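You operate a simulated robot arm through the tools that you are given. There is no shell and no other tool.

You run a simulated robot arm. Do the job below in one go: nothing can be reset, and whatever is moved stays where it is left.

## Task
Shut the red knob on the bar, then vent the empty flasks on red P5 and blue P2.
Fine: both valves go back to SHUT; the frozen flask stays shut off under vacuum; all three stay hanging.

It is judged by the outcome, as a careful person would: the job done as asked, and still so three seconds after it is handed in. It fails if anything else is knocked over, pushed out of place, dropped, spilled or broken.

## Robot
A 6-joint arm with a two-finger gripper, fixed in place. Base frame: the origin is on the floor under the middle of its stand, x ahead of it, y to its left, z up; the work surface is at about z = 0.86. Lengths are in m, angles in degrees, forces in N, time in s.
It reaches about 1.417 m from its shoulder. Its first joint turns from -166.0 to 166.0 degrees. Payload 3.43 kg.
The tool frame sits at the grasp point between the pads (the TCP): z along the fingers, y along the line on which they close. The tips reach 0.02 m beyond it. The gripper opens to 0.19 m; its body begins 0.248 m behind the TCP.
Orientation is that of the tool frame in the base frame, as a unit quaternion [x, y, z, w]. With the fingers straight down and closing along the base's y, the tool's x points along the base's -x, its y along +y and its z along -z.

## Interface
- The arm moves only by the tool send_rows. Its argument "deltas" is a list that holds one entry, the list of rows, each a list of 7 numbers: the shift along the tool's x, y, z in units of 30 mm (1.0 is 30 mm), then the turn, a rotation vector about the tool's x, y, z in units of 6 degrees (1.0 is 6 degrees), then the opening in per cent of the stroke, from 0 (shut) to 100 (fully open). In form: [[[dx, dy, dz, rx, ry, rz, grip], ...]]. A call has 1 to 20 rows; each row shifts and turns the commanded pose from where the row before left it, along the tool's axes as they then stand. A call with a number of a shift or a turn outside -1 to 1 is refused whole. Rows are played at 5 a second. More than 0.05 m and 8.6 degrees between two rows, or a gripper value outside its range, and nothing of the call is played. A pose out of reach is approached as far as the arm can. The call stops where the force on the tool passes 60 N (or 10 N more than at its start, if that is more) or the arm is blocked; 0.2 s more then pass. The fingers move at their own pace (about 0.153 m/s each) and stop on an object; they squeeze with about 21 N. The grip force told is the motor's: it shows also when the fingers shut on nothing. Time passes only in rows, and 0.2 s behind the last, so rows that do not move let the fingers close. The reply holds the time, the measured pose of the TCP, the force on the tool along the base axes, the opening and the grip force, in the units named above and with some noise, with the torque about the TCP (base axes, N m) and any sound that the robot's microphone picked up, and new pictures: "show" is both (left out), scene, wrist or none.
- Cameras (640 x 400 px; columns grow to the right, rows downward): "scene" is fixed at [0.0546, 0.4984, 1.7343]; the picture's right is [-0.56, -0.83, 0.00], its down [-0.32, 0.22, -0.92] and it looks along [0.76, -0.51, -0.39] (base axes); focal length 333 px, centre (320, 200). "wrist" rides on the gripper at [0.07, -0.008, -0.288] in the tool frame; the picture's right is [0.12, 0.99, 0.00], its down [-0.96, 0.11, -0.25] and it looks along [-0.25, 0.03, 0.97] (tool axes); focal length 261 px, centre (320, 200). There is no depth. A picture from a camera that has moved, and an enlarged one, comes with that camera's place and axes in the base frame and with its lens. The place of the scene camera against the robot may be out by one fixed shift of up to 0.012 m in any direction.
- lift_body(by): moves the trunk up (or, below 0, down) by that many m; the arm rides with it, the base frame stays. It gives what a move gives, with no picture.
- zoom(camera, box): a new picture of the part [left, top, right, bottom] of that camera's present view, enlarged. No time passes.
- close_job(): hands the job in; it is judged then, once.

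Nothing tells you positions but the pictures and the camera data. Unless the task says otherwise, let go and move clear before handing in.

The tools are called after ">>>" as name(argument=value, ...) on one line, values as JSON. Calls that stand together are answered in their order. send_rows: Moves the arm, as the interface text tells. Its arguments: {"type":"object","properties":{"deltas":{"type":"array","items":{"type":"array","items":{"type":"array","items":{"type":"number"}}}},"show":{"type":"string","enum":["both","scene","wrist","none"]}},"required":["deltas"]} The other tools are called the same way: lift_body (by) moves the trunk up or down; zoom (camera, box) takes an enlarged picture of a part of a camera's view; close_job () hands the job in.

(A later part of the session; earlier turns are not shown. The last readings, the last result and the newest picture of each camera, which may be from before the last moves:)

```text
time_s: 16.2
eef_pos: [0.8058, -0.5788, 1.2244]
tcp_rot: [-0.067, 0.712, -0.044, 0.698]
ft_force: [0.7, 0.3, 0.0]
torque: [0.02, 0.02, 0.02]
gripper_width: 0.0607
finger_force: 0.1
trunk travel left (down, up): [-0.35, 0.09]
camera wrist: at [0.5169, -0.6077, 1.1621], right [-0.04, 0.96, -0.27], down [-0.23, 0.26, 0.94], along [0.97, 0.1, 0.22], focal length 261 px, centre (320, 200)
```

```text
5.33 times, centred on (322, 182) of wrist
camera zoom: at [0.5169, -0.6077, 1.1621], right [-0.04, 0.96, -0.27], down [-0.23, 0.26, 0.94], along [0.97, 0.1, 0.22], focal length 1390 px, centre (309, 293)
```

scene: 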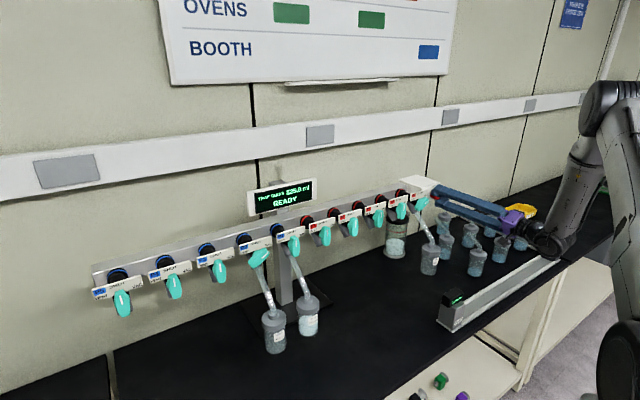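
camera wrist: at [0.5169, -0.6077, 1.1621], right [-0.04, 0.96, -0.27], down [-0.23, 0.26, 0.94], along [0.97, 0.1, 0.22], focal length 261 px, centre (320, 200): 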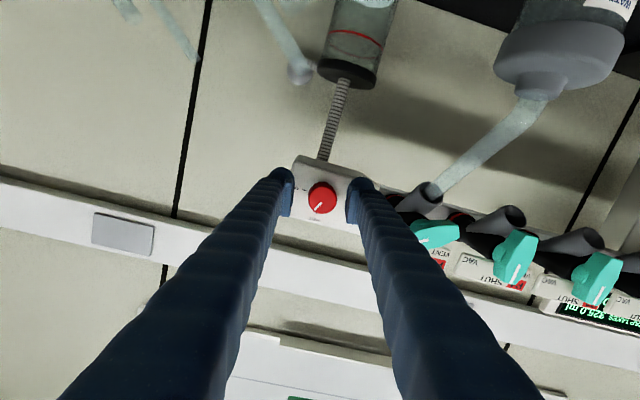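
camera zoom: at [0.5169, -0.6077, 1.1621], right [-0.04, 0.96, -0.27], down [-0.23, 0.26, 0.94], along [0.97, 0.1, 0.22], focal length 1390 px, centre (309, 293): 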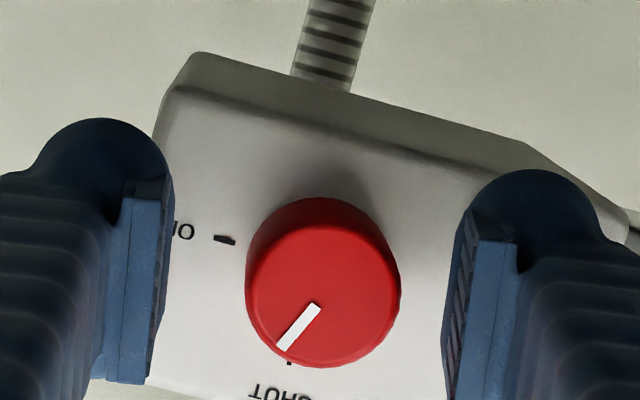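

>>> send_rows(deltas=[[[0, 0, -0.5, 0, 0, 0, 32], [0, 0, -0.5, 0, 0, 0, 32], [0, 0, -0.5, 0, 0, 0, 32], [0, 0, 0, 0.38, -0.12, 0.5, 32], [0, 0, 0, 0, 0, 1, 32], [0, 0, 0, 0, 0, 1, 32], [0, 0, 0, 0, 0, 1, 32], [0, 0, 0, 0, 0, 1, 32], [0, 0, 0, 0, 0, 1, 32], [0, 0, 0, 0, 0, 1, 32], [0, 0, 0, 0, 0, 1, 32], [0, 0, 0, 0, 0, 0, 32]]], show="wrist")

>>> zoom(camera="wrist", box=[262, 130, 382, 205])

```text
time_s: 18.8
eef_pos: [0.7639, -0.5871, 1.2259]
tcp_rot: [0.221, 0.674, 0.217, 0.671]
ft_force: [-0.7, 0.0, -0.5]
torque: [0.05, 0.04, 0.0]
gripper_width: 0.0605
finger_force: 0.1
out of reach, approached as far as the arm can: row 2, 3
trunk travel left (down, up): [-0.35, 0.09]
camera wrist: at [0.4758, -0.5506, 1.1672], right [0.01, 0.87, 0.49], down [-0.25, -0.47, 0.85], along [0.97, -0.13, 0.21], focal length 261 px, centre (320, 200)
```

wrist: 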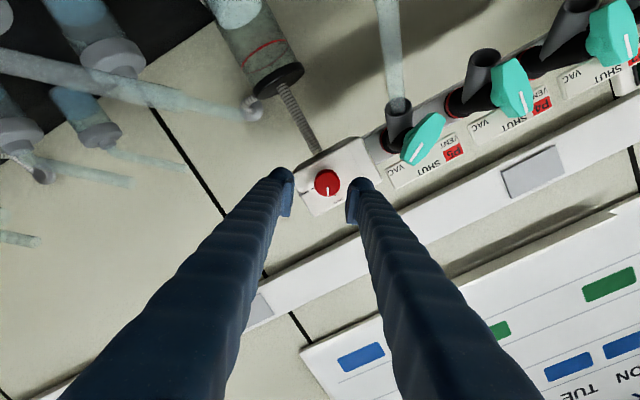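

```text
5.33 times, centred on (322, 168) of wrist
camera zoom: at [0.4758, -0.5506, 1.1672], right [0.01, 0.87, 0.49], down [-0.25, -0.47, 0.85], along [0.97, -0.13, 0.21], focal length 1390 px, centre (309, 373)
```

zoom: 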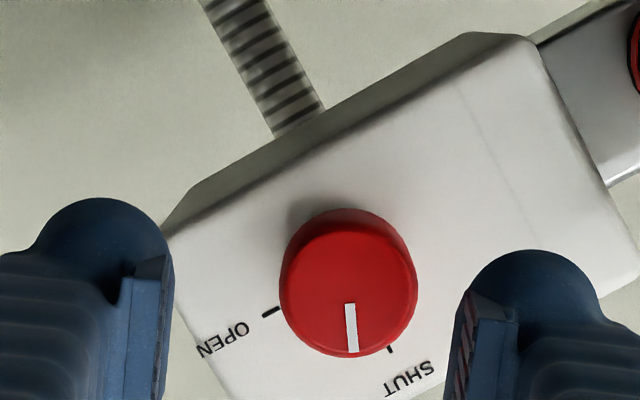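

The knob centre is about 11 mm to the left of the gripper axis after the recovery. I'll recentre, advance over it again, and grip.

>>> send_rows(deltas=[[[0.22, 0.31, 0, 0, 0, 0, 32], [0, 0, 0, 0, 0, 0, 32], [0, 0, 0.4, 0, 0, 0, 32], [0, 0, 0.4, 0, 0, 0, 32], [0, 0, 0.4, 0, 0, 0, 32], [0, 0, 0, 0, 0, 0, 32]]], show="wrist")

>>> zoom(camera="wrist", box=[262, 145, 382, 220])

```text
time_s: 20.2
eef_pos: [0.7985, -0.5754, 1.2268]
tcp_rot: [0.22, 0.674, 0.216, 0.671]
ft_force: [-0.1, 0.5, -0.1]
torque: [-0.02, 0.0, -0.01]
gripper_width: 0.0606
finger_force: 0.1
trunk travel left (down, up): [-0.35, 0.09]
camera wrist: at [0.5115, -0.5394, 1.1671], right [0.01, 0.87, 0.49], down [-0.25, -0.47, 0.85], along [0.97, -0.13, 0.21], focal length 261 px, centre (320, 200)
```

wrist: 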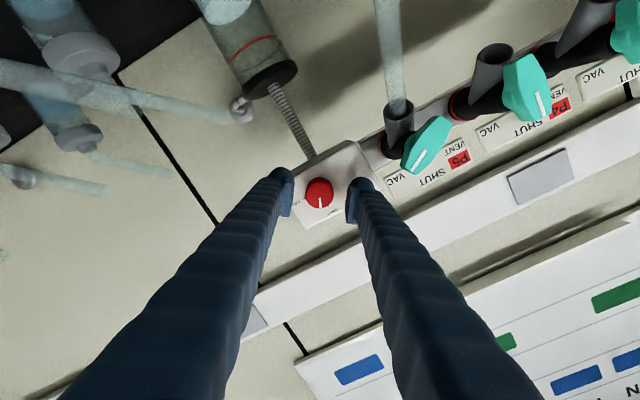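

```text
5.33 times, centred on (322, 182) of wrist
camera zoom: at [0.5115, -0.5394, 1.1671], right [0.01, 0.87, 0.49], down [-0.25, -0.47, 0.85], along [0.97, -0.13, 0.21], focal length 1390 px, centre (309, 293)
```

zoom: 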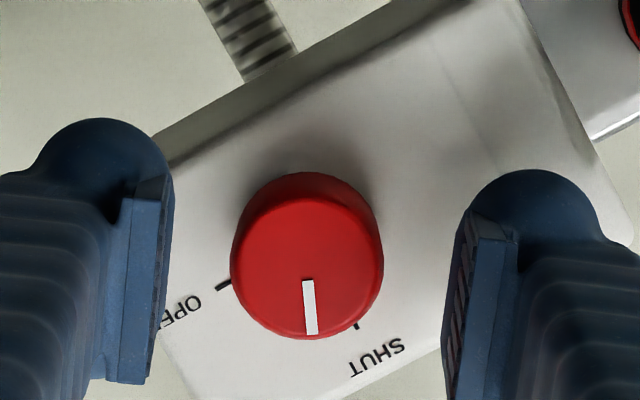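

Recentred. The mark is about 27° short of the SHUT tick. I'll grip and turn 27° counter-clockwise, which stays inside the wrist's range.

>>> send_rows(deltas=[[[0, 0, 0, 0, 0, 0, 24], [0, 0, 0, 0, 0, 0, 18], [0, 0, 0, 0, 0, 0, 10], [0, 0, 0, 0, 0, 0, 5], [0, 0, 0, 0, 0, 0, 5], [0, 0, 0, 0, 0, -1, 5], [0, 0, 0, 0, 0, -1, 5], [0, 0, 0, 0, 0, -1, 5], [0, 0, 0, 0, 0, -1, 5], [0, 0, 0, 0, 0, -0.5, 5], [0, 0, 0, 0, 0, 0, 5]]], show="wrist")

>>> zoom(camera="wrist", box=[262, 145, 382, 220])

```text
time_s: 22.6
eef_pos: [0.8002, -0.5764, 1.2279]
tcp_rot: [0.057, 0.707, 0.053, 0.703]
ft_force: [-0.7, -3.7, -3.6]
torque: [0.62, 0.06, -0.01]
gripper_width: 0.0323
finger_force: 44.9
trunk travel left (down, up): [-0.35, 0.09]
camera wrist: at [0.5114, -0.5712, 1.1579], right [0.01, 1.0, 0.04], down [-0.24, -0.03, 0.97], along [0.97, -0.01, 0.24], focal length 261 px, centre (320, 200)
```

wrist: 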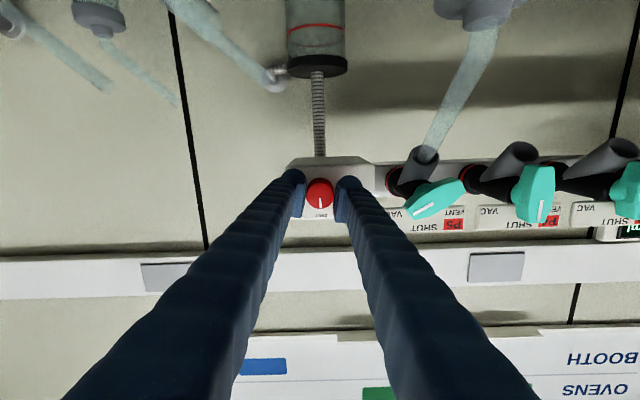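

```text
5.33 times, centred on (322, 182) of wrist
camera zoom: at [0.5114, -0.5712, 1.1579], right [0.01, 1.0, 0.04], down [-0.24, -0.03, 0.97], along [0.97, -0.01, 0.24], focal length 1390 px, centre (309, 293)
```

zoom: 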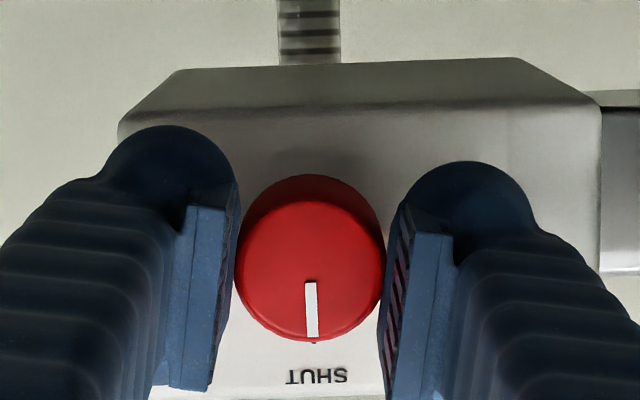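

The red knob's mark is on the SHUT tick and torque has risen against its stop. I'll release and back away, then check.

>>> send_rows(deltas=[[[0, 0, 0, 0, 0, 0, 32], [0, 0, 0, 0, 0, 0, 32], [0, 0, 0, 0, 0, 0, 32], [0, 0, -0.5, 0, 0, 0, 32], [0, 0, -0.5, 0, 0, 0, 32], [0, 0, -1, 0, 0, 0, 32], [0, 0, -1, 0, 0, 0, 32], [0, 0, 0, 0, 0, 0, 32]]], show="both")

>>> zoom(camera="wrist", box=[285, 130, 445, 230])

>>> zoom(camera="scene", box=[388, 170, 468, 220])

```text
time_s: 24.4
eef_pos: [0.7096, -0.5747, 1.2284]
tcp_rot: [0.057, 0.707, 0.052, 0.703]
ft_force: [0.3, 0.4, 0.7]
torque: [0.01, 0.01, 0.0]
gripper_width: 0.0606
finger_force: 0.1
trunk travel left (down, up): [-0.35, 0.09]
camera wrist: at [0.4213, -0.5701, 1.1596], right [0.01, 1.0, 0.04], down [-0.24, -0.03, 0.97], along [0.97, -0.01, 0.24], focal length 261 px, centre (320, 200)
```

scene: 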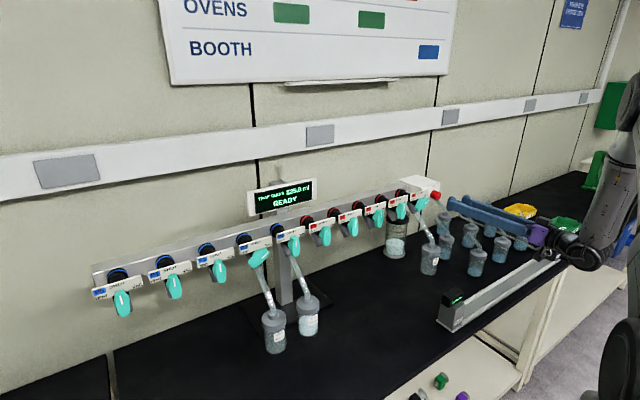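
wrist: 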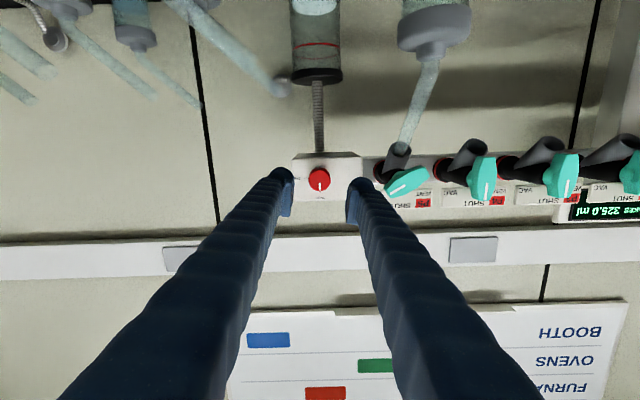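

```text
4.00 times, centred on (365, 180) of wrist
camera zoom: at [0.4213, -0.5701, 1.1596], right [0.01, 1.0, 0.04], down [-0.24, -0.03, 0.97], along [0.97, -0.01, 0.24], focal length 1043 px, centre (140, 280)
```

zoom: 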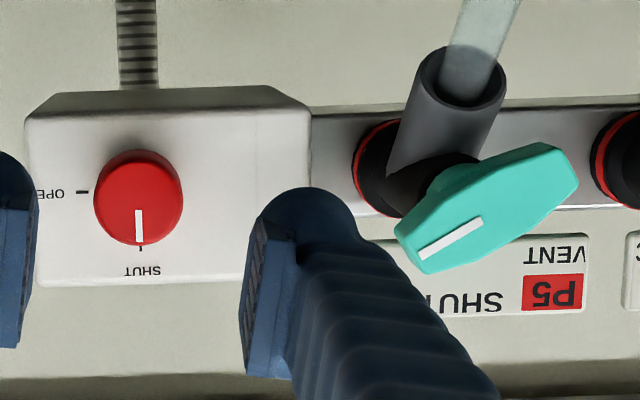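

```text
8.00 times, centred on (428, 195) of scene
camera zoom: at [0.0546, 0.4984, 1.7343], right [-0.56, -0.83, 0.0], down [-0.32, 0.22, -0.92], along [0.76, -0.51, -0.39], focal length 2664 px, centre (-544, 240)
```

zoom: 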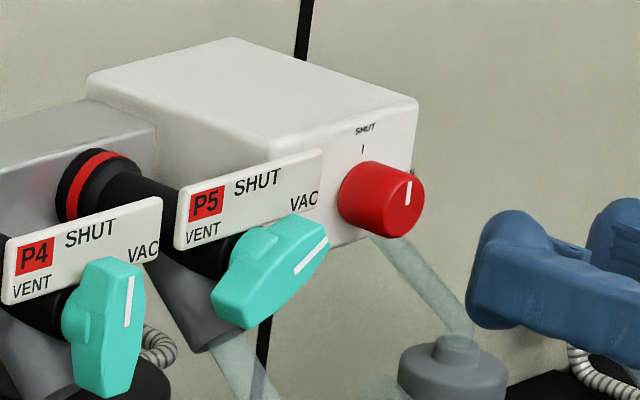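

The red knob is confirmed SHUT. Red P5 is next: its lever is at VAC (about 60°), with the front at roughly (0.782, −0.451, 1.231) and its plate about 20 mm behind. I'll stand off in front of it and roll to the other side of the wrist's range, which gives room for the full VAC→VENT turn.

>>> send_rows(deltas=[[[0.1, 0.81, -0.3, -0.07, -0.05, 0, 32], [0.1, 0.81, -0.3, 0, 0, 0, 32], [0.1, 0.81, -0.1, 0, 0, 0, 32], [0.1, 0.81, 0, 0, 0, 0, 32], [0.1, 0.81, 0, 0, 0, 0, 32], [0, 0, 0, 0, 0, 1, 32], [0, 0, 0, 0, 0, 1, 32], [0, 0, 0, 0, 0, 1, 32], [0, 0, 0, 0, 0, 1, 32], [0, 0, 0, 0, 0, 1, 32], [0, 0, 0, 0, 0, 1, 32], [0, 0, 0, 0, 0, 1, 32], [0, 0, 0, 0, 0, 1, 32], [0, 0, 0, 0, 0, 1, 32], [0, 0, 0, 0, 0, 1, 32]]], show="both")

```text
time_s: 27.6
eef_pos: [0.6919, -0.457, 1.2353]
tcp_rot: [0.401, 0.582, 0.401, 0.582]
ft_force: [0.1, 0.2, 0.4]
torque: [0.01, 0.01, -0.02]
gripper_width: 0.0608
finger_force: 0.0
out of reach, approached as far as the arm can: row 5
trunk travel left (down, up): [-0.35, 0.09]
camera wrist: at [0.4031, -0.3942, 1.202], right [0.0, 0.47, 0.88], down [-0.25, -0.86, 0.45], along [0.97, -0.22, 0.12], focal length 261 px, centre (320, 200)
```

scene: 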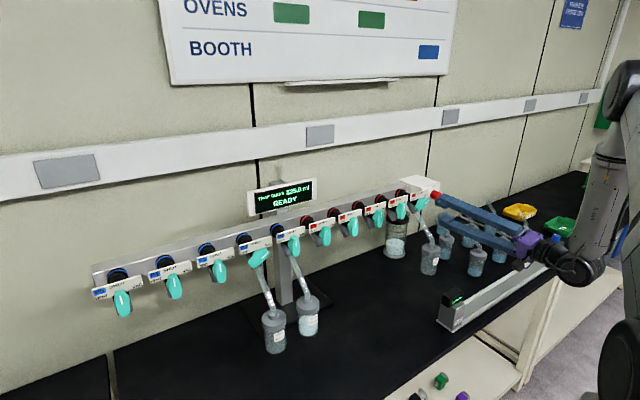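
wrist: 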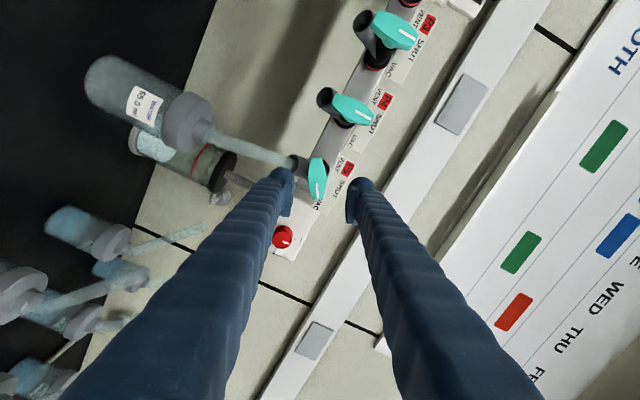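

The roll limit shifts with position, as expected, so I'll keep rolling away from it to the flipped orientation.

>>> send_rows(deltas=[[[0, 0, 0, 0, 0, 1, 32], [0, 0, 0, 0, 0, 1, 32], [0, 0, 0, 0, 0, 1, 32], [0, 0, 0, 0, 0, 1, 32], [0, 0, 0, 0, 0, 1, 32], [0, 0, 0, 0, 0, 1, 32], [0, 0, 0, 0, 0, 1, 32], [0, 0, 0, 0, 0, 1, 32], [0, 0, 0, 0, 0, 1, 32], [0, 0, 0, 0, 0, 1, 32], [0, 0, 0, 0, 0, 1, 32], [0, 0, 0, 0, 0, 1, 32], [0, 0, 0, 0, 0, 1, 32], [0, 0, 0, 0, 0, 1, 32], [0, 0, 0, 0, 0, 1, 32], [0, 0, 0, 0, 0, 1, 32], [0, 0, 0, 0, 0, 1, 32], [0, 0, 0, 0, 0, 1, 32], [0, 0, 0, 0, 0, 0.5, 32], [0, 0, 0, 0, 0, 0, 32]]], show="both")

```text
time_s: 31.8
eef_pos: [0.6912, -0.4566, 1.2343]
tcp_rot: [0.707, 0.001, 0.707, -0.001]
ft_force: [0.0, 0.5, -0.1]
torque: [0.02, -0.01, 0.0]
gripper_width: 0.061
finger_force: 0.0
trunk travel left (down, up): [-0.35, 0.09]
camera wrist: at [0.4033, -0.4486, 1.3047], right [0.0, -0.99, 0.12], down [-0.25, -0.12, -0.96], along [0.97, -0.03, -0.24], focal length 261 px, centre (320, 200)
```

scene: 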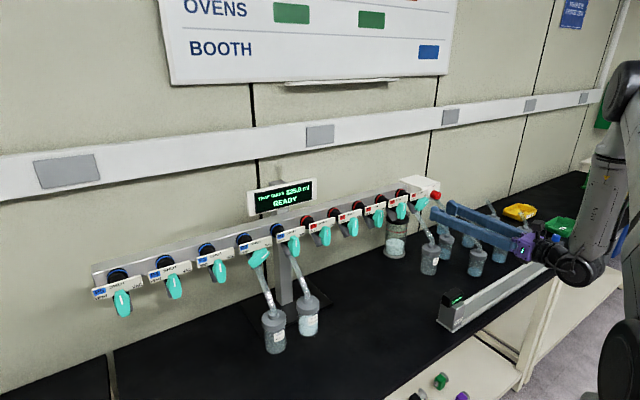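
wrist: 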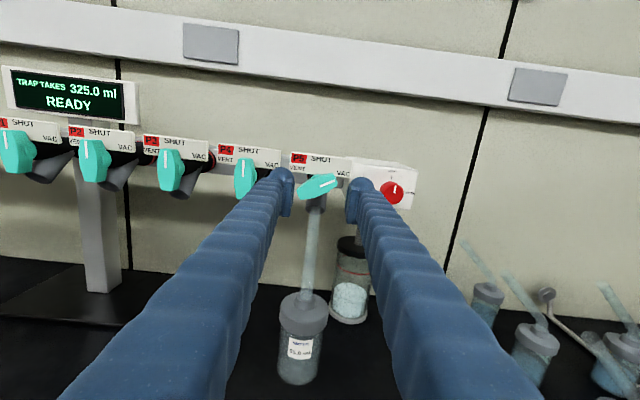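

The view is now upright with P5 between the fingers. I'll zoom in to refine the lever and plate positions.

>>> zoom(camera="wrist", box=[270, 140, 430, 240])

>>> zoom(camera="scene", box=[390, 170, 550, 270])

```text
4.00 times, centred on (350, 190) of wrist
camera zoom: at [0.4033, -0.4486, 1.3047], right [0.0, -0.99, 0.12], down [-0.25, -0.12, -0.96], along [0.97, -0.03, -0.24], focal length 1043 px, centre (200, 240)
```

zoom: 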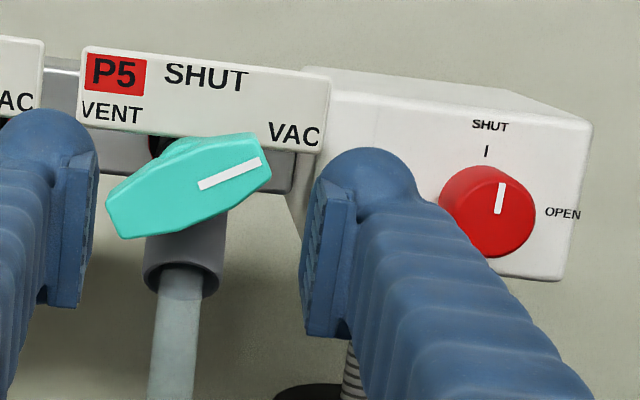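

```text
4.00 times, centred on (470, 220) of scene
camera zoom: at [0.0546, 0.4984, 1.7343], right [-0.56, -0.83, 0.0], down [-0.32, 0.22, -0.92], along [0.76, -0.51, -0.39], focal length 1332 px, centre (-280, 120)
```

zoom: 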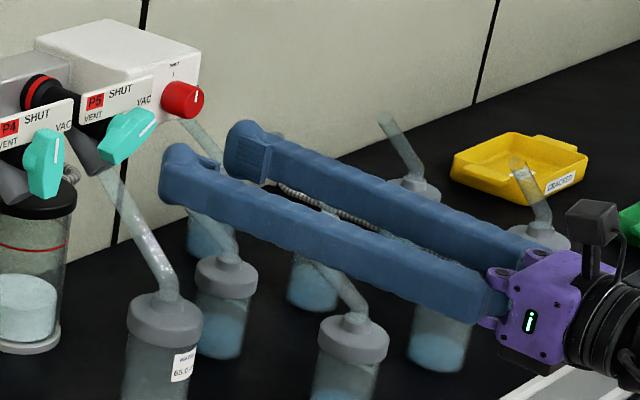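

Lever front is at x≈0.767, its axis at (y −0.454, z 1.229), and the plate at x≈0.792. I'll roll to +45° (the pads will self-align the lever toward SHUT), narrow the opening, and stop just short of the lever.

>>> send_rows(deltas=[[[-0.18, -0.087, 0, 0, 0, 0, 27], [0, 0, 0, 0, 0, 1, 27], [0, 0, 0, 0, 0, 1, 27], [0, 0, 0, 0, 0, 1, 27], [0, 0, 0, 0, 0, 1, 27], [0, 0, 0, 0, 0, 1, 27], [0, 0, 0, 0, 0, 1, 27], [0, 0, 0, 0, 0, 1, 27], [0, 0, 0, 0, 0, 0.5, 27], [0, 0, 0.6, 0, 0, 0, 27], [0, 0, 0.5, 0, 0, 0, 27], [0, 0, 0.5, 0, 0, 0, 27], [0, 0, 0, 0, 0, 0, 27]]], show="both")

>>> zoom(camera="wrist", box=[250, 130, 410, 230])

>>> zoom(camera="scene", box=[380, 170, 480, 232])

```text
time_s: 34.6
eef_pos: [0.7401, -0.4532, 1.2301]
tcp_rot: [0.654, -0.269, 0.654, -0.271]
ft_force: [-0.6, 0.7, 0.1]
torque: [-0.02, 0.0, -0.01]
gripper_width: 0.0514
finger_force: 0.0
trunk travel left (down, up): [-0.35, 0.09]
camera wrist: at [0.4515, -0.4975, 1.2855], right [0.0, -0.79, -0.62], down [-0.25, 0.6, -0.76], along [0.97, 0.15, -0.19], focal length 261 px, centre (320, 200)
```

scene: 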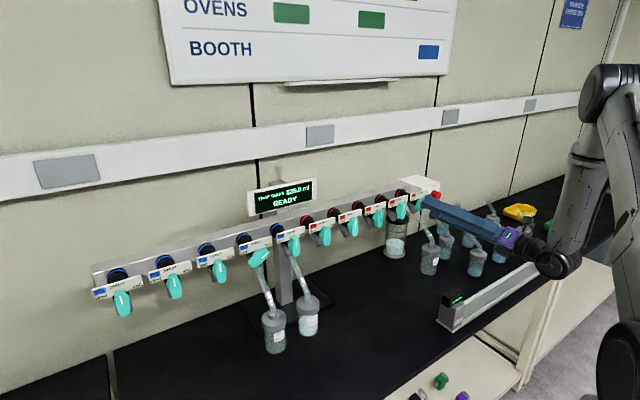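
wrist: 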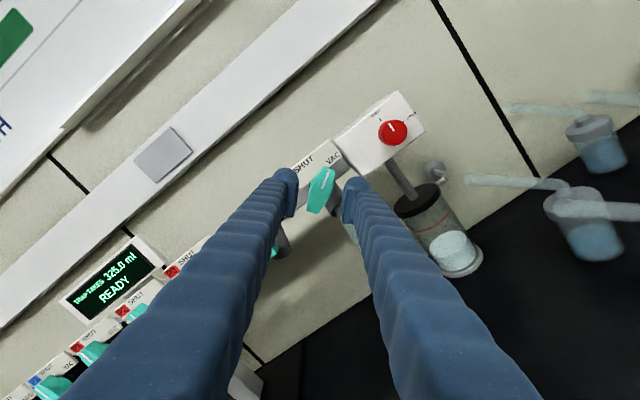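

```text
4.00 times, centred on (330, 180) of wrist
camera zoom: at [0.4515, -0.4975, 1.2855], right [0.0, -0.79, -0.62], down [-0.25, 0.6, -0.76], along [0.97, 0.15, -0.19], focal length 1043 px, centre (280, 280)
```

zoom: 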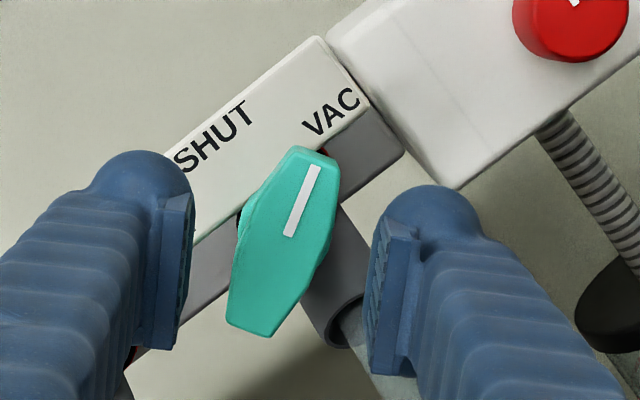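

```text
6.40 times, centred on (430, 201) of scene
camera zoom: at [0.0546, 0.4984, 1.7343], right [-0.56, -0.83, 0.0], down [-0.32, 0.22, -0.92], along [0.76, -0.51, -0.39], focal length 2131 px, centre (-384, 194)
```

zoom: 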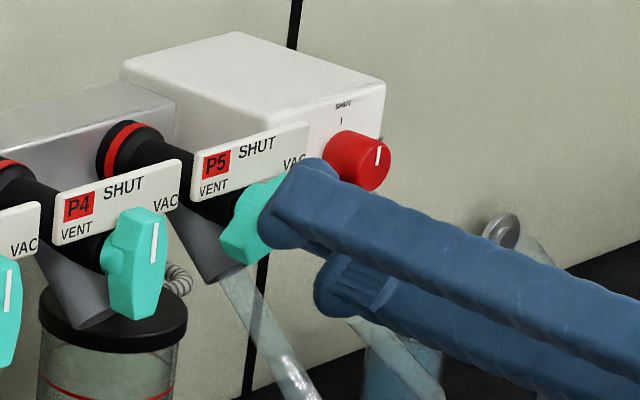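

>>> zoom(camera="wrist", box=[296, 160, 352, 220])

>>> zoom(camera="scene", box=[385, 185, 425, 225])

```text
6.67 times, centred on (324, 190) of wrist
camera zoom: at [0.4515, -0.4975, 1.2855], right [0.0, -0.79, -0.62], down [-0.25, 0.6, -0.76], along [0.97, 0.15, -0.19], focal length 1738 px, centre (293, 267)
```

zoom: 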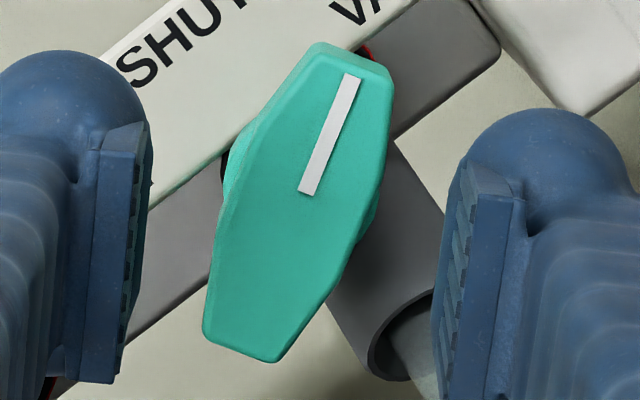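

```text
10.00 times, centred on (405, 205) of scene
camera zoom: at [0.0546, 0.4984, 1.7343], right [-0.56, -0.83, 0.0], down [-0.32, 0.22, -0.92], along [0.76, -0.51, -0.39], focal length 3330 px, centre (-530, 150)
```

zoom: 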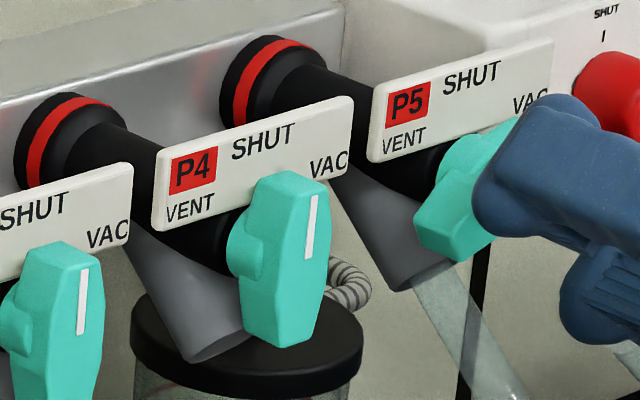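

The lever is centred between the pads, with the port tube clear below. I'll advance 24 mm so the pads straddle the lever, staying about 7 mm short of the plate.

>>> send_rows(deltas=[[[0, 0, 0.3, 0, 0, 0, 27], [0, 0, 0.3, 0, 0, 0, 27], [0, 0, 0.2, 0, 0, 0, 27], [0, 0, 0, 0, 0, 0, 27]]], show="wrist")

>>> zoom(camera="wrist", box=[276, 150, 372, 210])

>>> zoom(camera="scene", box=[380, 170, 460, 230])

```text
time_s: 35.6
eef_pos: [0.7646, -0.4538, 1.2296]
tcp_rot: [0.653, -0.27, 0.654, -0.271]
ft_force: [-0.6, -0.5, 0.1]
torque: [0.0, 0.03, 0.02]
gripper_width: 0.0511
finger_force: 0.1
trunk travel left (down, up): [-0.35, 0.09]
camera wrist: at [0.4752, -0.4974, 1.2847], right [0.0, -0.79, -0.62], down [-0.25, 0.6, -0.76], along [0.97, 0.15, -0.19], focal length 261 px, centre (320, 200)
```

wrist: 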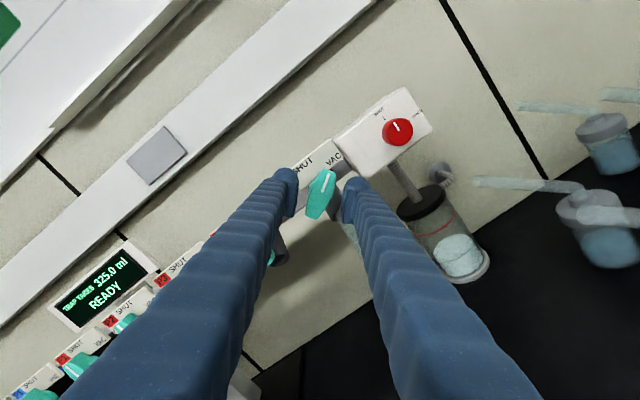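

```text
6.67 times, centred on (324, 180) of wrist
camera zoom: at [0.4752, -0.4974, 1.2847], right [0.0, -0.79, -0.62], down [-0.25, 0.6, -0.76], along [0.97, 0.15, -0.19], focal length 1738 px, centre (293, 333)
```

zoom: 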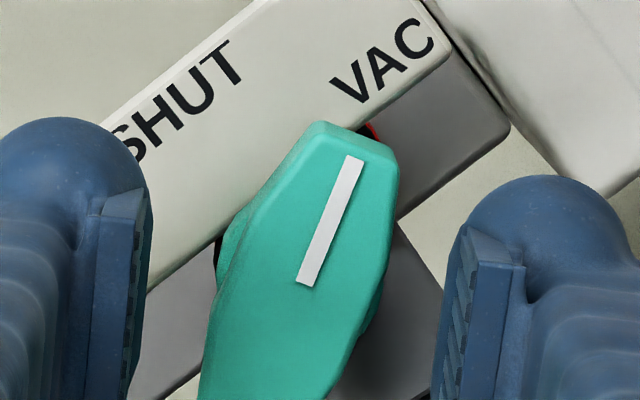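

```text
6.67 times, centred on (420, 200) of scene
camera zoom: at [0.0546, 0.4984, 1.7343], right [-0.56, -0.83, 0.0], down [-0.32, 0.22, -0.92], along [0.76, -0.51, -0.39], focal length 2220 px, centre (-347, 200)
```

zoom: 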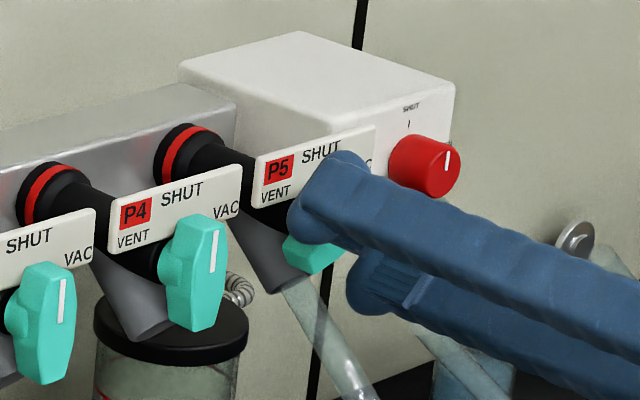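

No contact force. I'll close on the lever.

>>> send_rows(deltas=[[[0, 0, 0, 0, 0, 0, 20], [0, 0, 0, 0, 0, 0, 14], [0, 0, 0, 0, 0, 0, 8], [0, 0, 0, 0, 0, 0, 5], [0, 0, 0, 0, 0, 0, 5]]], show="wrist")

>>> zoom(camera="wrist", box=[272, 160, 368, 220])

>>> zoom(camera="scene", box=[380, 170, 460, 230])

```text
time_s: 36.8
eef_pos: [0.7633, -0.4535, 1.2293]
tcp_rot: [0.653, -0.27, 0.654, -0.27]
ft_force: [-10.5, -6.0, -6.3]
torque: [-0.01, 0.03, -0.1]
gripper_width: 0.0161
finger_force: 45.5
trunk travel left (down, up): [-0.35, 0.09]
camera wrist: at [0.4741, -0.4981, 1.2844], right [0.0, -0.79, -0.62], down [-0.25, 0.6, -0.76], along [0.97, 0.15, -0.19], focal length 261 px, centre (320, 200)
```

wrist: 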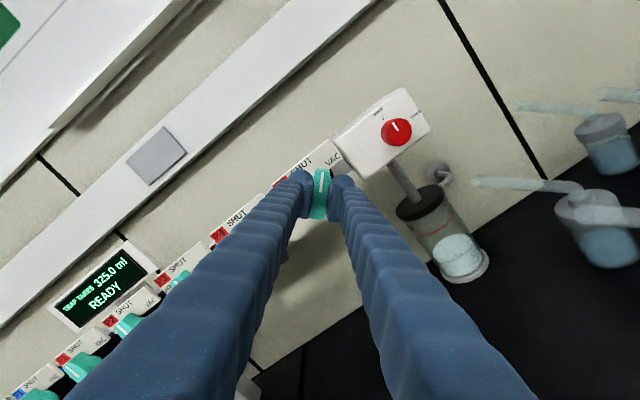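

```text
6.67 times, centred on (320, 190) of wrist
camera zoom: at [0.4741, -0.4981, 1.2844], right [0.0, -0.79, -0.62], down [-0.25, 0.6, -0.76], along [0.97, 0.15, -0.19], focal length 1738 px, centre (320, 267)
```

zoom: 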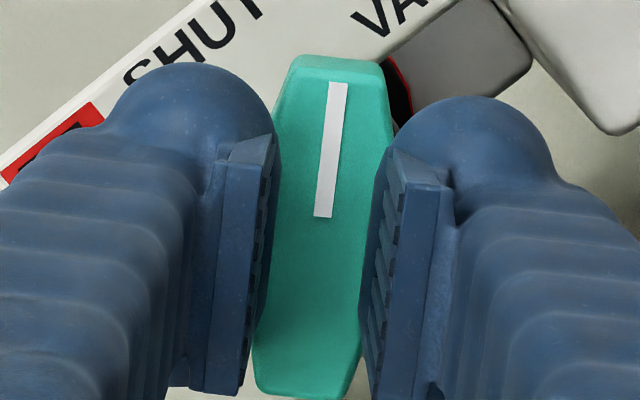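

```text
6.67 times, centred on (420, 200) of scene
camera zoom: at [0.0546, 0.4984, 1.7343], right [-0.56, -0.83, 0.0], down [-0.32, 0.22, -0.92], along [0.76, -0.51, -0.39], focal length 2220 px, centre (-347, 200)
```

zoom: 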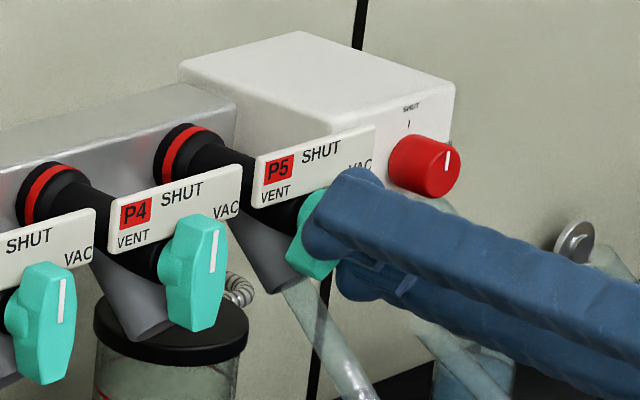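

The lever is gripped and has already aligned itself to the pads (about 45°). I'll turn counter-clockwise toward SHUT in stages.

>>> send_rows(deltas=[[[0, 0, 0, 0, 0, -1, 5], [0, 0, 0, 0, 0, -1, 5], [0, 0, 0, 0, 0, -1, 5], [0, 0, 0, 0, 0, -1, 5], [0, 0, 0, 0, 0, 0, 5]]], show="wrist")

>>> zoom(camera="wrist", box=[272, 160, 368, 220])

```text
time_s: 38.0
eef_pos: [0.7628, -0.4551, 1.2294]
tcp_rot: [0.695, -0.129, 0.695, -0.129]
ft_force: [-23.2, -5.0, -18.2]
torque: [0.02, 0.32, -0.05]
gripper_width: 0.0157
finger_force: 45.2
trunk travel left (down, up): [-0.35, 0.09]
camera wrist: at [0.474, -0.4722, 1.2973], right [0.0, -0.97, -0.24], down [-0.25, 0.24, -0.94], along [0.97, 0.06, -0.24], focal length 261 px, centre (320, 200)
```

wrist: 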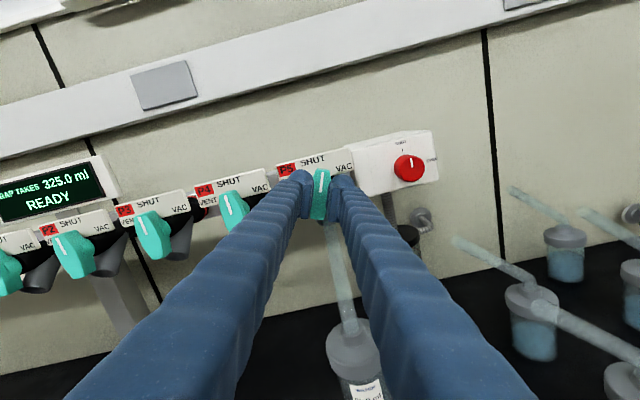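

```text
6.67 times, centred on (320, 190) of wrist
camera zoom: at [0.474, -0.4722, 1.2973], right [0.0, -0.97, -0.24], down [-0.25, 0.24, -0.94], along [0.97, 0.06, -0.24], focal length 1738 px, centre (320, 267)
```

zoom: 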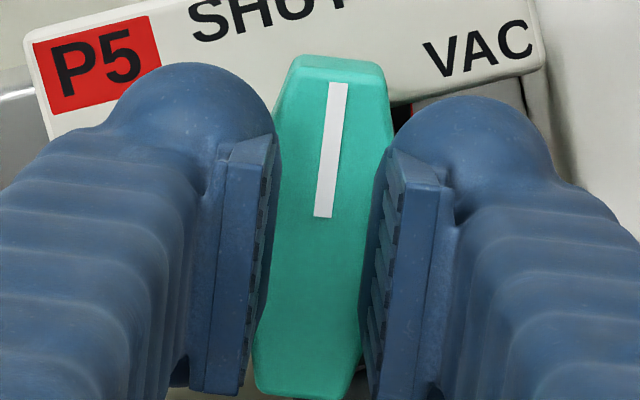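

The lever follows the turn, but side forces have risen (−23 N in x, −18 N in z), which suggests a small axis misalignment. I'll relieve it by about 1 mm and read the forces again.

>>> send_rows(deltas=[[[-0.035, 0.02, -0.035, 0, 0, 0, 5], [0, 0, 0, 0, 0, 0, 5]]], show="none")

```text
time_s: 38.6
eef_pos: [0.7623, -0.4539, 1.2288]
tcp_rot: [0.695, -0.129, 0.696, -0.129]
ft_force: [-14.7, -5.7, -14.2]
torque: [0.04, 0.28, -0.07]
gripper_width: 0.0155
finger_force: 44.5
trunk travel left (down, up): [-0.35, 0.09]
```

>>> send_rows(deltas=[[[-0.06, 0.035, -0.05, 0, 0, 0, 5], [0, 0, 0, 0, 0, 0, 5]]], show="wrist")

>>> zoom(camera="wrist", box=[272, 160, 368, 220])

```text
time_s: 39.2
eef_pos: [0.7592, -0.4551, 1.2286]
tcp_rot: [0.694, -0.128, 0.697, -0.128]
ft_force: [-17.7, -2.6, 2.0]
torque: [0.07, 0.05, -0.03]
gripper_width: 0.0117
finger_force: 1.4
trunk travel left (down, up): [-0.35, 0.09]
camera wrist: at [0.4704, -0.4724, 1.2963], right [0.0, -0.97, -0.24], down [-0.24, 0.24, -0.94], along [0.97, 0.06, -0.24], focal length 261 px, centre (320, 200)
```

wrist: 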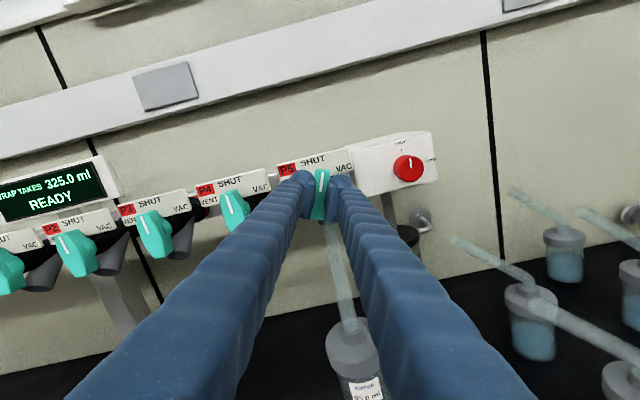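

```text
6.67 times, centred on (320, 190) of wrist
camera zoom: at [0.4704, -0.4724, 1.2963], right [0.0, -0.97, -0.24], down [-0.24, 0.24, -0.94], along [0.97, 0.06, -0.24], focal length 1738 px, centre (320, 267)
```

zoom: 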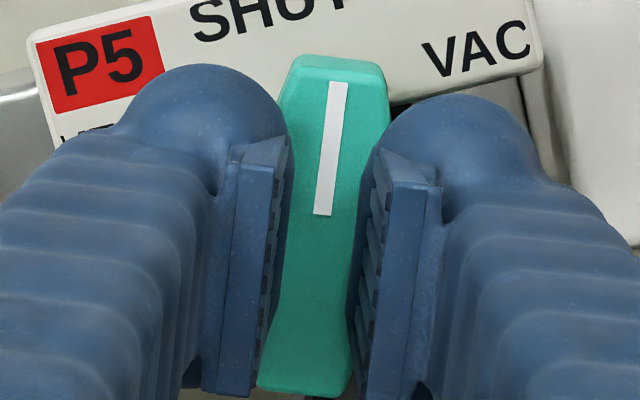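

The grip is only on the lever's chamfered front edge (the width shrank from 16 to 12 mm as it slid), so I need to sit deeper. I'll open, back off slightly, and re-check the alignment.

>>> send_rows(deltas=[[[0, 0, 0, 0, 0, 0, 27], [0, 0, 0, 0, 0, 0, 27], [0, 0, -0.5, 0, 0, 0, 27], [0, 0, 0, 0, 0, 0, 27]]], show="wrist")

>>> zoom(camera="wrist", box=[272, 150, 368, 210])

>>> zoom(camera="scene", box=[380, 170, 460, 230])

```text
time_s: 40.2
eef_pos: [0.7465, -0.4544, 1.2266]
tcp_rot: [0.695, -0.127, 0.695, -0.128]
ft_force: [-0.1, 0.1, 0.2]
torque: [0.0, -0.04, 0.04]
gripper_width: 0.0514
finger_force: 0.0
trunk travel left (down, up): [-0.35, 0.09]
camera wrist: at [0.4578, -0.4715, 1.2949], right [0.0, -0.97, -0.24], down [-0.25, 0.24, -0.94], along [0.97, 0.06, -0.24], focal length 261 px, centre (320, 200)
```

wrist: 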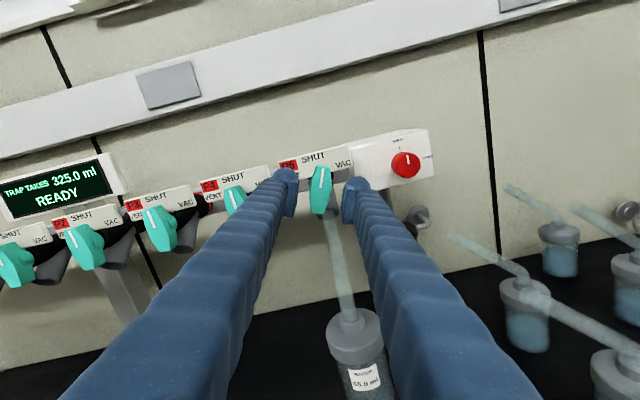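

```text
6.67 times, centred on (320, 180) of wrist
camera zoom: at [0.4578, -0.4715, 1.2949], right [0.0, -0.97, -0.24], down [-0.25, 0.24, -0.94], along [0.97, 0.06, -0.24], focal length 1738 px, centre (320, 333)
```

zoom: 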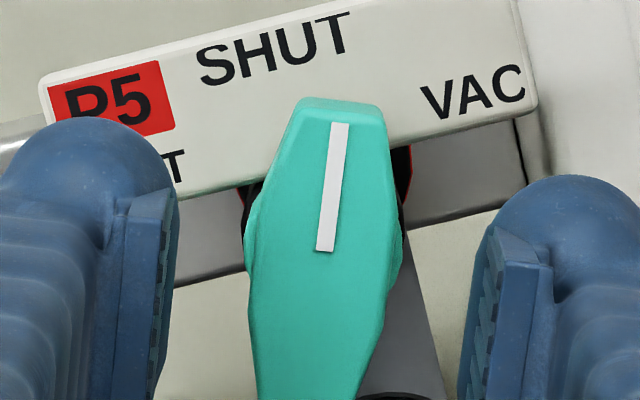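

```text
6.67 times, centred on (420, 200) of scene
camera zoom: at [0.0546, 0.4984, 1.7343], right [-0.56, -0.83, 0.0], down [-0.32, 0.22, -0.92], along [0.76, -0.51, -0.39], focal length 2220 px, centre (-347, 200)
```

zoom: 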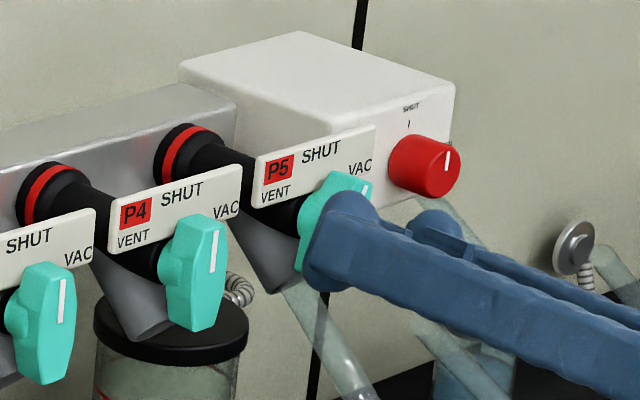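

The lever is aligned with the gripper, now about 21° from SHUT. I'll advance deeper, watching for any plate contact.

>>> send_rows(deltas=[[[0, 0, 0.4, 0, 0, 0, 27], [0, 0, 0.25, 0, 0, 0, 27], [0, 0, 0, 0, 0, 0, 27]]], show="none")

>>> send_rows(deltas=[[[0, 0, 0.1, 0, 0, 0, 27], [0, 0, 0, 0, 0, 0, 27]]], show="none")

>>> send_rows(deltas=[[[0, 0, 0.1, 0, 0, 0, 27], [0, 0, 0, 0, 0, 0, 27]]], show="wrist")

>>> zoom(camera="scene", box=[380, 170, 460, 230])

>>> zoom(camera="wrist", box=[272, 150, 368, 210])

```text
time_s: 41.0
eef_pos: [0.7655, -0.4535, 1.2247]
tcp_rot: [0.695, -0.129, 0.696, -0.129]
ft_force: [0.3, 0.1, 0.4]
torque: [-0.03, -0.03, -0.02]
gripper_width: 0.0513
finger_force: 0.1
trunk travel left (down, up): [-0.35, 0.09]
```

```text
time_s: 41.6
eef_pos: [0.7687, -0.4535, 1.2272]
tcp_rot: [0.695, -0.129, 0.696, -0.127]
ft_force: [0.3, -0.2, -0.1]
torque: [0.02, 0.03, 0.01]
gripper_width: 0.0515
finger_force: 0.0
trunk travel left (down, up): [-0.35, 0.09]
```

```text
time_s: 42.2
eef_pos: [0.7709, -0.4542, 1.2279]
tcp_rot: [0.695, -0.127, 0.696, -0.129]
ft_force: [-0.6, 0.2, -0.5]
torque: [-0.01, -0.01, -0.03]
gripper_width: 0.0512
finger_force: 0.0
trunk travel left (down, up): [-0.35, 0.09]
camera wrist: at [0.4825, -0.471, 1.2956], right [0.0, -0.97, -0.24], down [-0.25, 0.24, -0.94], along [0.97, 0.06, -0.24], focal length 261 px, centre (320, 200)
```

wrist: 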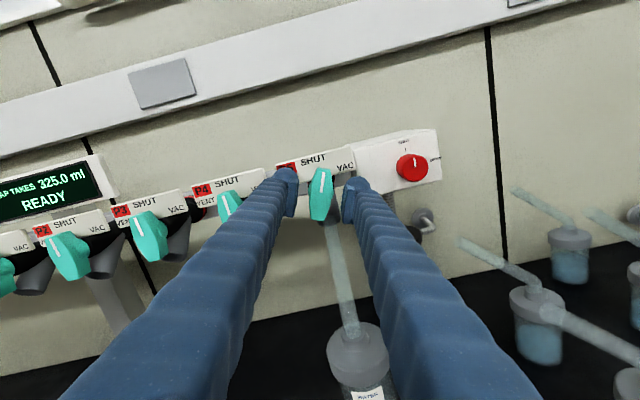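

```text
6.67 times, centred on (420, 200) of scene
camera zoom: at [0.0546, 0.4984, 1.7343], right [-0.56, -0.83, 0.0], down [-0.32, 0.22, -0.92], along [0.76, -0.51, -0.39], focal length 2220 px, centre (-347, 200)
```

zoom: 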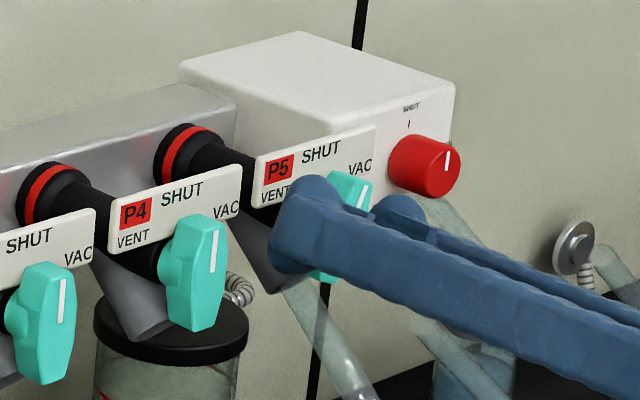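

```text
6.67 times, centred on (320, 180) of wrist
camera zoom: at [0.4825, -0.471, 1.2956], right [0.0, -0.97, -0.24], down [-0.25, 0.24, -0.94], along [0.97, 0.06, -0.24], focal length 1738 px, centre (320, 333)
```

zoom: 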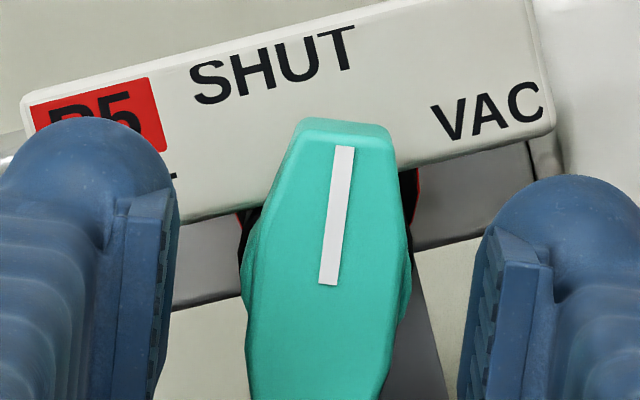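

Still no contact at x=0.771. I'll go a little deeper in small checked steps.

>>> send_rows(deltas=[[[0, 0, 0.1, 0, 0, 0, 27], [0, 0, 0, 0, 0, 0, 27]]], show="none")

>>> send_rows(deltas=[[[0, 0, 0.08, 0, 0, 0, 27], [0, 0, 0, 0, 0, 0, 27]]], show="none")

```text
time_s: 42.8
eef_pos: [0.7734, -0.454, 1.2269]
tcp_rot: [0.695, -0.128, 0.696, -0.128]
ft_force: [0.6, 0.3, 0.1]
torque: [0.0, 0.04, 0.01]
gripper_width: 0.0513
finger_force: 0.1
trunk travel left (down, up): [-0.35, 0.09]
```

```text
time_s: 43.4
eef_pos: [0.7775, -0.4537, 1.2271]
tcp_rot: [0.695, -0.128, 0.696, -0.127]
ft_force: [-0.3, 0.0, -0.2]
torque: [0.02, 0.0, -0.01]
gripper_width: 0.0513
finger_force: 0.1
trunk travel left (down, up): [-0.35, 0.09]
```

No contact at x=0.7775, and that gives about 10 mm more engagement. I'll close on the lever now.

>>> send_rows(deltas=[[[0.04, 0, 0, 0, 0, 0, 22], [0, 0, 0, 0, 0, 0, 16], [0, 0, 0, 0, 0, 0, 10], [0, 0, 0, 0, 0, 0, 5], [0, 0, 0, 0, 0, 0, 5]]], show="wrist")

>>> zoom(camera="wrist", box=[272, 150, 368, 210])

```text
time_s: 44.6
eef_pos: [0.7761, -0.4534, 1.2291]
tcp_rot: [0.695, -0.128, 0.696, -0.128]
ft_force: [-0.2, -0.5, 0.2]
torque: [-0.04, 0.0, 0.03]
gripper_width: 0.0187
finger_force: 45.2
trunk travel left (down, up): [-0.35, 0.09]
camera wrist: at [0.4882, -0.472, 1.2962], right [0.0, -0.97, -0.24], down [-0.25, 0.24, -0.94], along [0.97, 0.06, -0.24], focal length 261 px, centre (320, 200)
```

wrist: 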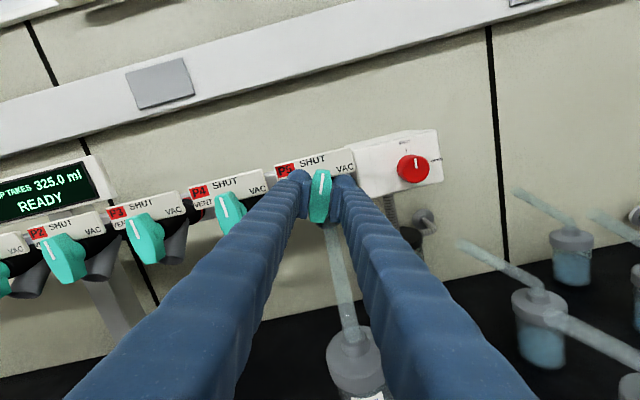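

```text
6.67 times, centred on (320, 180) of wrist
camera zoom: at [0.4882, -0.472, 1.2962], right [0.0, -0.97, -0.24], down [-0.25, 0.24, -0.94], along [0.97, 0.06, -0.24], focal length 1738 px, centre (320, 333)
```

zoom: 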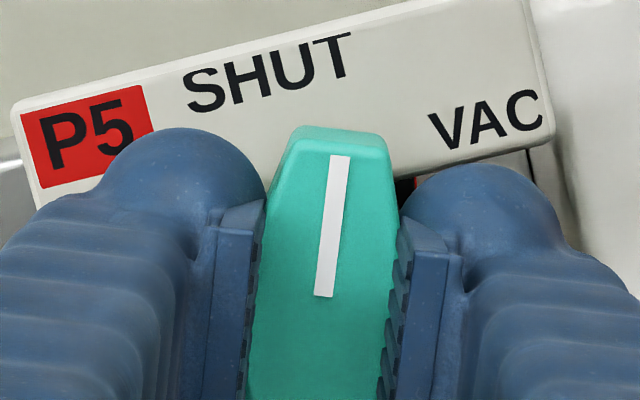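

A solid grip this time: 18.7 mm wide with near-zero side load. I'll turn through SHUT toward VENT in stages.

>>> send_rows(deltas=[[[0, 0, 0, 0, 0, -1, 5], [0, 0, 0, 0, 0, -1, 5], [0, 0, 0, 0, 0, -1, 5], [0, 0, 0, 0, 0, -0.5, 5], [0, 0, 0, 0, 0, 0, 5]]], show="wrist")

>>> zoom(camera="wrist", box=[272, 150, 368, 210])

```text
time_s: 45.8
eef_pos: [0.7768, -0.4548, 1.2278]
tcp_rot: [0.707, 0.001, 0.708, 0.001]
ft_force: [0.6, -5.8, -2.8]
torque: [0.02, 0.07, -0.08]
gripper_width: 0.0194
finger_force: 45.3
trunk travel left (down, up): [-0.35, 0.09]
camera wrist: at [0.4882, -0.4469, 1.2977], right [0.0, -0.99, 0.12], down [-0.25, -0.12, -0.96], along [0.97, -0.03, -0.25], focal length 261 px, centre (320, 200)
```

wrist: 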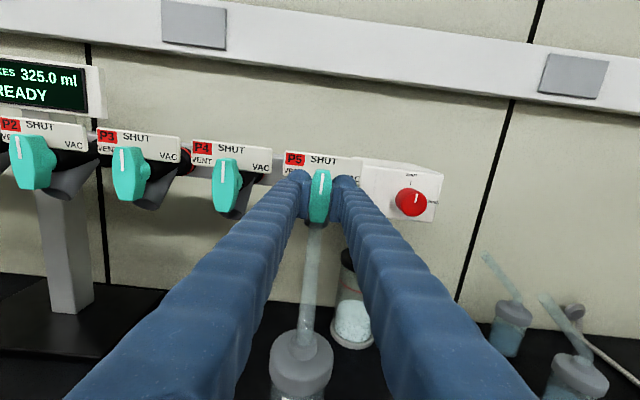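

```text
6.67 times, centred on (320, 180) of wrist
camera zoom: at [0.4882, -0.4469, 1.2977], right [0.0, -0.99, 0.12], down [-0.25, -0.12, -0.96], along [0.97, -0.03, -0.25], focal length 1738 px, centre (320, 333)
```

zoom: 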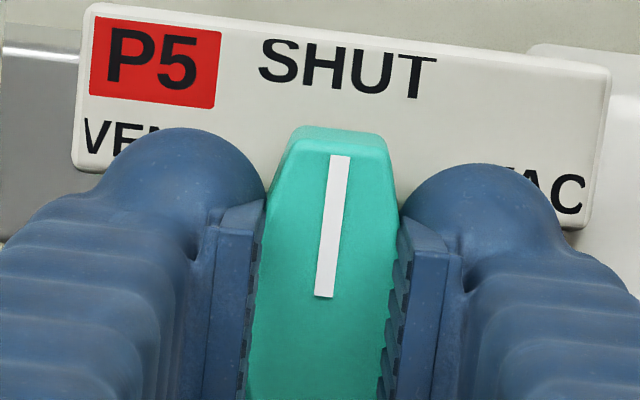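

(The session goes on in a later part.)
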